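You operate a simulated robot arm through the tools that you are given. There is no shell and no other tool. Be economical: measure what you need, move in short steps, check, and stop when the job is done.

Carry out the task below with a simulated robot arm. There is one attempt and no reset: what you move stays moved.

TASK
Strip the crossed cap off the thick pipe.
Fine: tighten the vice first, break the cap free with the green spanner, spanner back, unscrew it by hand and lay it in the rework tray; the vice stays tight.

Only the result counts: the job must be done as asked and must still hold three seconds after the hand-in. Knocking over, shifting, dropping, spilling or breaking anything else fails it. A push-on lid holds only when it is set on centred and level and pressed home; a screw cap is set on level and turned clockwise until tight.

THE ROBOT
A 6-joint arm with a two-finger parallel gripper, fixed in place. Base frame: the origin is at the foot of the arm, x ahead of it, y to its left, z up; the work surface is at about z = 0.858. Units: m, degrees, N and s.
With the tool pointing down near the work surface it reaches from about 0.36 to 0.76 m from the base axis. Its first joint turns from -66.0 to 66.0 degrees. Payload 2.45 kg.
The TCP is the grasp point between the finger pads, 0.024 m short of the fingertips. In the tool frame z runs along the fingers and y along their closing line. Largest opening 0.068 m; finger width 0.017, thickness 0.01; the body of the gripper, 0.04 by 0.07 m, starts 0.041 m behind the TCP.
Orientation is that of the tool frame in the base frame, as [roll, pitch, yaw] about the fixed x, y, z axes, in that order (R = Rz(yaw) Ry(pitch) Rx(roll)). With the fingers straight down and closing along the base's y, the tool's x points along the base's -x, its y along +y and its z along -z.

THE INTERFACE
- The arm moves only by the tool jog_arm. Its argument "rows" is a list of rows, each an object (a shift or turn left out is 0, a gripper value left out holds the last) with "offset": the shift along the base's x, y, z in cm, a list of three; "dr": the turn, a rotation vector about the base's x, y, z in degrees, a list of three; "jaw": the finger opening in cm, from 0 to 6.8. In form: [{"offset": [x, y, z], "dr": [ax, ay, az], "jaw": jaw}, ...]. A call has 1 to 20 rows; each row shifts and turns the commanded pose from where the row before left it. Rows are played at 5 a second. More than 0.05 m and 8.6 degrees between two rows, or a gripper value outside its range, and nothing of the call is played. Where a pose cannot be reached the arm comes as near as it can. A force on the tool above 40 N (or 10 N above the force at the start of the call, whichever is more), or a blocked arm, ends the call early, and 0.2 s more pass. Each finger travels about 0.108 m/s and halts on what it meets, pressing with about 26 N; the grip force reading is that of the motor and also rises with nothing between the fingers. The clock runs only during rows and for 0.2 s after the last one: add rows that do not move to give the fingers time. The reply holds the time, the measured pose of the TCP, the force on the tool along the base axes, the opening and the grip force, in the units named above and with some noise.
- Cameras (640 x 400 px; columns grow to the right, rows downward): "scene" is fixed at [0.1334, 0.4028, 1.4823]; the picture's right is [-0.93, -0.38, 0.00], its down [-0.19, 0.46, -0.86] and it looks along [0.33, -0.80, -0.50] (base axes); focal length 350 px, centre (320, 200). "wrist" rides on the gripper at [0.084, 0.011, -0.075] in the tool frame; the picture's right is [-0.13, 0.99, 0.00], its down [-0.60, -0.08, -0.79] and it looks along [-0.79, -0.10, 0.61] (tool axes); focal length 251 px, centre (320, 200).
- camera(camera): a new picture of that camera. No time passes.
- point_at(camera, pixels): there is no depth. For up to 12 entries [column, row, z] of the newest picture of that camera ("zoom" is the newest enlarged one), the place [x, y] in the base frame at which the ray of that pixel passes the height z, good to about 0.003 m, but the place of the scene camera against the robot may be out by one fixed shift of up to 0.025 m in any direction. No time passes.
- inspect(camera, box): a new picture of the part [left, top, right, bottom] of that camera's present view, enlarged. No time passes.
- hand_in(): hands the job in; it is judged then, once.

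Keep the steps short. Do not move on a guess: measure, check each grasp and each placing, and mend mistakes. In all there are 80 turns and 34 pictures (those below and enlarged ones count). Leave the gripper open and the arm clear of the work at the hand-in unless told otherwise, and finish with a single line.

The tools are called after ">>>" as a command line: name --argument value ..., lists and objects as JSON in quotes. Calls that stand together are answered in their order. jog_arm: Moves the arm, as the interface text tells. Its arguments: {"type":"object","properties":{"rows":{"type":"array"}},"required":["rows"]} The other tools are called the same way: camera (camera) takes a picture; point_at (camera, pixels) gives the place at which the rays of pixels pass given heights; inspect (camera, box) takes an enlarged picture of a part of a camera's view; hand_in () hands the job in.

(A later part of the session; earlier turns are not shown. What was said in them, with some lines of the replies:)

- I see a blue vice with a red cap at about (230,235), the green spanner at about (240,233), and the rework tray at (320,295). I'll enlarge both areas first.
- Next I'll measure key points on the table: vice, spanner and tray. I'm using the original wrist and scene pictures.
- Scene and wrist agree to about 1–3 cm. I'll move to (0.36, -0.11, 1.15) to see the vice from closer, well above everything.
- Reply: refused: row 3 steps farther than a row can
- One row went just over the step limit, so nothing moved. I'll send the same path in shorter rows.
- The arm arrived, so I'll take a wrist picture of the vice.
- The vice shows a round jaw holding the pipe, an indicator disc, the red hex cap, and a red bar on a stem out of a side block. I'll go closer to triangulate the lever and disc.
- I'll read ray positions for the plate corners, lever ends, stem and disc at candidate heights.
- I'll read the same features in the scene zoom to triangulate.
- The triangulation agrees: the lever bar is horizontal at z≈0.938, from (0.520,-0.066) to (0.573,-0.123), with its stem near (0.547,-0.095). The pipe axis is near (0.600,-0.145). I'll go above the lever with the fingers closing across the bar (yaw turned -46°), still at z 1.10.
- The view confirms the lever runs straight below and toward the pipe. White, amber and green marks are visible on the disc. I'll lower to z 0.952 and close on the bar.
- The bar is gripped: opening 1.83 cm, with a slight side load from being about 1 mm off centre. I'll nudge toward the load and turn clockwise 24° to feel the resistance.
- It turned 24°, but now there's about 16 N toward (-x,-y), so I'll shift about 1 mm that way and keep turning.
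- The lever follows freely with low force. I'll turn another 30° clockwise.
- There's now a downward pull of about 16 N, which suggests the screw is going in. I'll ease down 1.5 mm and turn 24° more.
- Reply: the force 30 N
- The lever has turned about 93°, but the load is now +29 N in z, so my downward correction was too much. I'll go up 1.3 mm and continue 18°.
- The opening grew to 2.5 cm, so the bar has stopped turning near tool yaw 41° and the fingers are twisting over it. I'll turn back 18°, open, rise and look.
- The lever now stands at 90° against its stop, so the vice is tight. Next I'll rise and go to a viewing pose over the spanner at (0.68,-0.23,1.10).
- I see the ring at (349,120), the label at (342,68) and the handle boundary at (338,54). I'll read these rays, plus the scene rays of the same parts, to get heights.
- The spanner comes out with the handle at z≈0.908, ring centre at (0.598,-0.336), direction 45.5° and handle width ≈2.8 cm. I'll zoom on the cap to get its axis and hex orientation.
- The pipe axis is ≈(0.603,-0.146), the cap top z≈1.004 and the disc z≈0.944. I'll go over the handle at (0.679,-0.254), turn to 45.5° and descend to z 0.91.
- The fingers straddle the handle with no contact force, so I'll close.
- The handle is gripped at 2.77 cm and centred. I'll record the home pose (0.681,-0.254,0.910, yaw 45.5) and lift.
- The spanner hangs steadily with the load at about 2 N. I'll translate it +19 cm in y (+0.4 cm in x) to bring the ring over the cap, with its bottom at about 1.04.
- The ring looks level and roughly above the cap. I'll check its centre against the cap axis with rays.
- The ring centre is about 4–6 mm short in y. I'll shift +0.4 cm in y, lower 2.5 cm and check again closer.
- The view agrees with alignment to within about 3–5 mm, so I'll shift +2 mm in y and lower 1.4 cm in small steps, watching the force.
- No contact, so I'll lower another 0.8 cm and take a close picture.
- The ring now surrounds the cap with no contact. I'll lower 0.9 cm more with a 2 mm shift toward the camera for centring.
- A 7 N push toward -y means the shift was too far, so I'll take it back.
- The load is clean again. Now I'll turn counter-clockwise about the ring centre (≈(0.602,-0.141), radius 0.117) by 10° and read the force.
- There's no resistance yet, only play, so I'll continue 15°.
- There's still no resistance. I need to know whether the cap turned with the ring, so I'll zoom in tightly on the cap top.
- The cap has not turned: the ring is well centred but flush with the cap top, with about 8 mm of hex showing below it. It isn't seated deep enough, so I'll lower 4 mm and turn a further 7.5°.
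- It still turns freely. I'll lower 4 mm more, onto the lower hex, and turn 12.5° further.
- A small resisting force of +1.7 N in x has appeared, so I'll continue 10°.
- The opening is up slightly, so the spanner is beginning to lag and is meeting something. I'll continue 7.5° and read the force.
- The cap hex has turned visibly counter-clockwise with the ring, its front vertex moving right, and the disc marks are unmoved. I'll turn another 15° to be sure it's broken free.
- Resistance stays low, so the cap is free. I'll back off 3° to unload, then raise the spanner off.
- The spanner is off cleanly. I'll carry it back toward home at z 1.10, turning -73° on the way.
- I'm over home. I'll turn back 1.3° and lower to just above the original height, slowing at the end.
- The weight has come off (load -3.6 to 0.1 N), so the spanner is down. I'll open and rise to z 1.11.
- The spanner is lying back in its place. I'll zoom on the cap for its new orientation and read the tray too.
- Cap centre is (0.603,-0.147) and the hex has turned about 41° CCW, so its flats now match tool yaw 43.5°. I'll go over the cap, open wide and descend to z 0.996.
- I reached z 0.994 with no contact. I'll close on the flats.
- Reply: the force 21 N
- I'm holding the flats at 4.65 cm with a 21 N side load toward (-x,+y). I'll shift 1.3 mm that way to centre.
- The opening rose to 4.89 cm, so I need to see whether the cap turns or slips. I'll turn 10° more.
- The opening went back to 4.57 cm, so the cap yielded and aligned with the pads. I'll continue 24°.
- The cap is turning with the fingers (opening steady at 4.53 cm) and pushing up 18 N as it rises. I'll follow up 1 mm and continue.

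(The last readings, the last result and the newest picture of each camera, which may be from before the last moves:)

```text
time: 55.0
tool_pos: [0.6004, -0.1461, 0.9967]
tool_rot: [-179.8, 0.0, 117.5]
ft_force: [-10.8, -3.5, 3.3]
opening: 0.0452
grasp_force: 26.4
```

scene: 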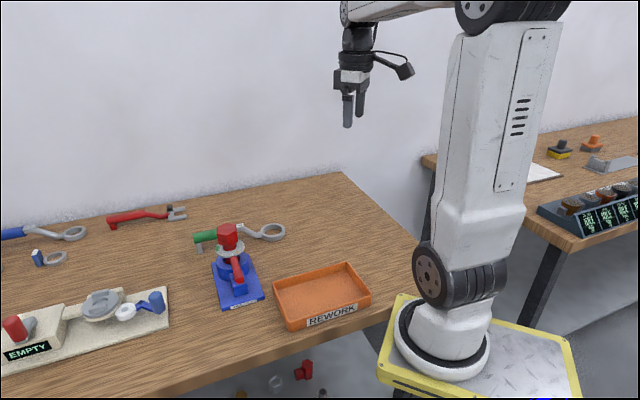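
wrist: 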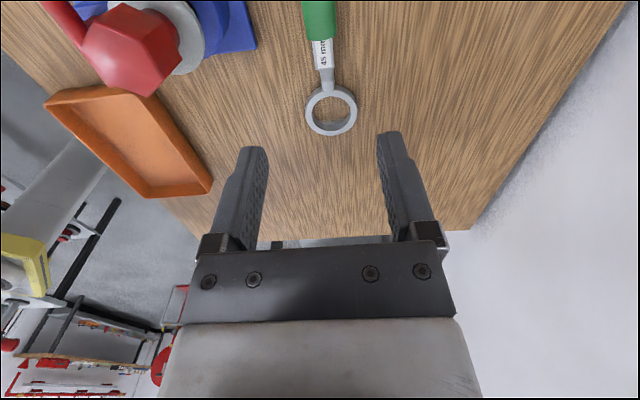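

>>> jog_arm --rows '[{"offset": [-0.04, 0, 0.03], "dr": [0, 0, 6]}, {"offset": [0, 0, 0.03], "dr": [0, 0, 6]}, {"offset": [0, 0, 0.03], "dr": [0, 0, 6]}, {"offset": [0, 0, 0.03], "dr": [0, 0, 6]}, {"offset": [0, 0, 0.03], "dr": [0, 0, 6]}, {"offset": [0, 0, 0.03], "dr": [0, 0, 6]}, {"offset": [0, 0, 0.03], "dr": [0, 0, 6]}, {}]'

```text
time: 56.8
tool_pos: [0.6, -0.1448, 0.9987]
tool_rot: [180.0, 0.0, 159.6]
ft_force: [-12.1, -5.5, 2.7]
opening: 0.0451
grasp_force: 25.8
```

It's still turning smoothly with a small lateral load. I'll recentre 1 mm and go on to yaw ≈208°.

>>> jog_arm --rows '[{"offset": [-0.08, -0.04, 0.03], "dr": [0, 0, 6]}, {"offset": [0, 0, 0.03], "dr": [0, 0, 6]}, {"offset": [0, 0, 0.03], "dr": [0, 0, 6]}, {"offset": [0, 0, 0.03], "dr": [0, 0, 6]}, {"offset": [0, 0, 0.03], "dr": [0, 0, 6]}, {"offset": [0, 0, 0.03], "dr": [0, 0, 6]}, {"offset": [0, 0, 0.03], "dr": [0, 0, 6]}, {"offset": [0, 0, 0.03], "dr": [0, 0, 6]}, {}]'

```text
time: 58.8
tool_pos: [0.5999, -0.1473, 1.0012]
tool_rot: [-179.9, 0.0, -152.4]
ft_force: [-1.5, -14.7, -3.1]
opening: 0.0445
grasp_force: 26.0
```

Yaw is now 207.6° and still going. I'll recentre and continue another 48°, watching for a joint limit.

>>> jog_arm --rows '[{"offset": [0, -0.1, 0.03], "dr": [0, 0, 6]}, {"offset": [0, 0, 0.03], "dr": [0, 0, 6]}, {"offset": [0, 0, 0.03], "dr": [0, 0, 6]}, {"offset": [0, 0, 0.03], "dr": [0, 0, 6]}, {"offset": [0, 0, 0.03], "dr": [0, 0, 6]}, {"offset": [0, 0, 0.03], "dr": [0, 0, 6]}, {"offset": [0, 0, 0.03], "dr": [0, 0, 6]}, {"offset": [0, 0, 0.03], "dr": [0, 0, 6]}, {}]'

```text
time: 60.8
tool_pos: [0.5998, -0.1472, 1.0039]
tool_rot: [179.9, 0.1, -104.4]
ft_force: [0.7, -3.9, -1.0]
opening: 0.0449
grasp_force: 26.4
```

Forces are near zero after about 200° by hand. I'll test whether it's free by lifting 3 mm.

>>> jog_arm --rows '[{"offset": [0, 0, 0.1]}, {"offset": [0, 0, 0.1]}, {"offset": [0, 0, 0.1]}, {}]'

```text
time: 61.8
tool_pos: [0.5996, -0.1467, 1.0065]
tool_rot: [-180.0, -0.1, -104.6]
ft_force: [-0.4, -0.4, -1.1]
opening: 0.0446
grasp_force: 26.1
```

There's only about a 1 N load with no thread pull, so it's free. I'll lift straight up 6 cm and check.

>>> jog_arm --rows '[{"offset": [0, 0, 0.3]}, {"offset": [0, 0, 0.5]}, {"offset": [0, 0, 1]}, {"offset": [0, 0, 2]}, {"offset": [0, 0, 2.5]}, {"offset": [0, 0, 3]}, {}]'

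>>> inspect --camera "scene" --box '[180, 170, 400, 340]'

```text
time: 63.4
tool_pos: [0.6013, -0.1456, 1.1015]
tool_rot: [180.0, -0.1, -104.6]
ft_force: [-1.2, -0.2, -1.6]
opening: 0.0446
grasp_force: 25.8
```

```text
2.35 times, centred on (290, 255) of scene
```

zoom: 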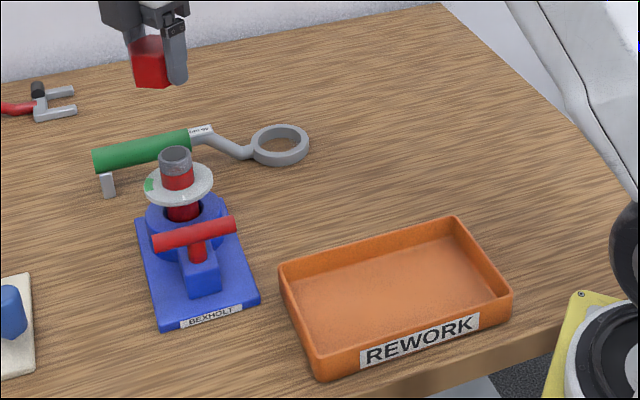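

The cap is off and held, the pipe thread is bare, the spanner is home and the lever still tight. Next I'll locate the tray floor.

>>> point_at --camera "zoom" --pixels '[[282, 270, 0.89], [455, 220, 0.89], [512, 292, 0.89], [322, 375, 0.858], [392, 295, 0.863], [360, 295, 0.863], [300, 305, 0.863], [335, 345, 0.863], [490, 290, 0.863]]'

```text
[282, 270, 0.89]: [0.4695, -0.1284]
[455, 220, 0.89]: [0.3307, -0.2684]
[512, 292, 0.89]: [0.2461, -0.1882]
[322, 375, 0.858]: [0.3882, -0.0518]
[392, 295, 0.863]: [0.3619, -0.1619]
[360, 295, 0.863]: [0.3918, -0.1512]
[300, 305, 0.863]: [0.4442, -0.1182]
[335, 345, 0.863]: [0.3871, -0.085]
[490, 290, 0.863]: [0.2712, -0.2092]
```

The tray centre is near (0.362,-0.155), with its long axis at about 45°. I'll carry the cap to (0.373,-0.148) at z 1.10, turning back to yaw 135.5 so the fingers open along the tray's long axis.

>>> jog_arm --rows '[{"offset": [-1.52, 0, 0], "dr": [0, 0, -8]}, {"offset": [-1.52, 0, 0], "dr": [0, 0, -8]}, {"offset": [-1.52, 0, 0], "dr": [0, 0, -8]}, {"offset": [-1.52, 0, 0], "dr": [0, 0, -8]}, {"offset": [-1.52, 0, 0], "dr": [0, 0, -8]}, {"offset": [-1.52, 0, 0], "dr": [0, 0, -8]}, {"offset": [-1.52, 0, 0], "dr": [0, 0, -8]}, {"offset": [-1.52, 0, 0], "dr": [0, 0, -8]}, {"offset": [-1.52, 0, 0], "dr": [0, 0, -8]}, {"offset": [-1.52, 0, 0], "dr": [0, 0, -8]}, {"offset": [-1.52, 0, 0], "dr": [0, 0, -8]}, {"offset": [-1.52, 0, 0], "dr": [0, 0, -8]}, {"offset": [-1.52, 0, 0], "dr": [0, 0, -8]}, {"offset": [-1.52, 0, 0], "dr": [0, 0, -8]}, {"offset": [-1.52, 0, 0], "dr": [0, 0, -8]}, {}]'

```text
time: 66.8
tool_pos: [0.3716, -0.1476, 1.099]
tool_rot: [179.9, 0.0, 135.3]
ft_force: [0.6, 0.4, -1.6]
opening: 0.0448
grasp_force: 26.0
```

The cap is still held at 4.48 cm. I'll lower to z 0.915 above the tray floor.

>>> jog_arm --rows '[{"offset": [0, 0, -4]}, {"offset": [0, 0, -4]}, {"offset": [0, 0, -4]}, {"offset": [0, 0, -3.5]}, {"offset": [0, 0, -2]}, {"offset": [0, 0, -0.9]}, {}]'

>>> inspect --camera "scene" --box '[250, 220, 390, 340]'

```text
time: 68.4
tool_pos: [0.3723, -0.1483, 0.9168]
tool_rot: [-179.9, -0.1, 135.4]
ft_force: [-0.2, 0.5, -1.6]
opening: 0.0449
grasp_force: 25.7
```

```text
3.33 times, centred on (320, 280) of scene
```

zoom: 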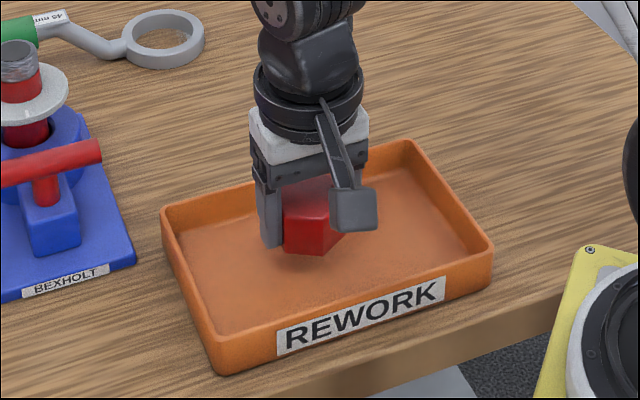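

The cap is well inside the tray area. I'll lower in small steps until it touches.

>>> jog_arm --rows '[{"offset": [0, 0, -0.7]}, {"offset": [0, 0, -0.5]}, {"offset": [0, 0, -0.4]}, {}]'

```text
time: 69.4
tool_pos: [0.3728, -0.1465, 0.8999]
tool_rot: [-179.9, 0.0, 135.5]
ft_force: [0.4, -0.1, -2.4]
opening: 0.0449
grasp_force: 25.8
```

>>> jog_arm --rows '[{"offset": [0, 0, -0.3]}, {"offset": [0, 0, -0.3]}, {"offset": [0, 0, -0.2]}, {}]'

```text
time: 70.4
tool_pos: [0.3715, -0.1474, 0.8922]
tool_rot: [-180.0, 0.1, 135.5]
ft_force: [-2.0, -2.0, 6.4]
opening: 0.0448
grasp_force: 25.9
```

Contact at +6 N, so the cap or the fingertips are on the floor. I'll raise 0.5 mm, open slowly and rise.

>>> jog_arm --rows '[{"offset": [0, 0, 0.05]}, {"jaw": 4.8}, {"jaw": 5.6}, {"jaw": 6.2}, {}, {"offset": [0, 0, 1]}, {"offset": [0, 0, 2.5]}, {"offset": [0, 0, 4]}, {"offset": [0, 0, 4.5]}, {"offset": [0, 0, 4.5]}, {"offset": [0, 0, 4.5]}, {}, {}]'

>>> inspect --camera "scene" --box '[180, 180, 400, 340]'

```text
time: 73.2
tool_pos: [0.3716, -0.1464, 1.101]
tool_rot: [179.9, 0.0, 135.5]
ft_force: [-0.9, -0.3, -0.3]
opening: 0.0618
grasp_force: 0.0
```

```text
2.50 times, centred on (290, 260) of scene
```

zoom: 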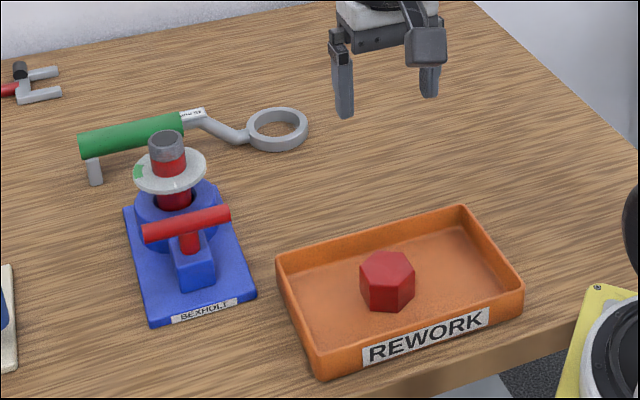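

The cap sits in the rework tray at (387,281), the spanner is home, the vice lever is still tight, and the arm is clear with the gripper open. I'll hand in.

>>> hand_in

```text
The job is handed in.
```

The cap is off the thick pipe and lying in the rework tray; the vice is still tight and the green spanner is back in its place.
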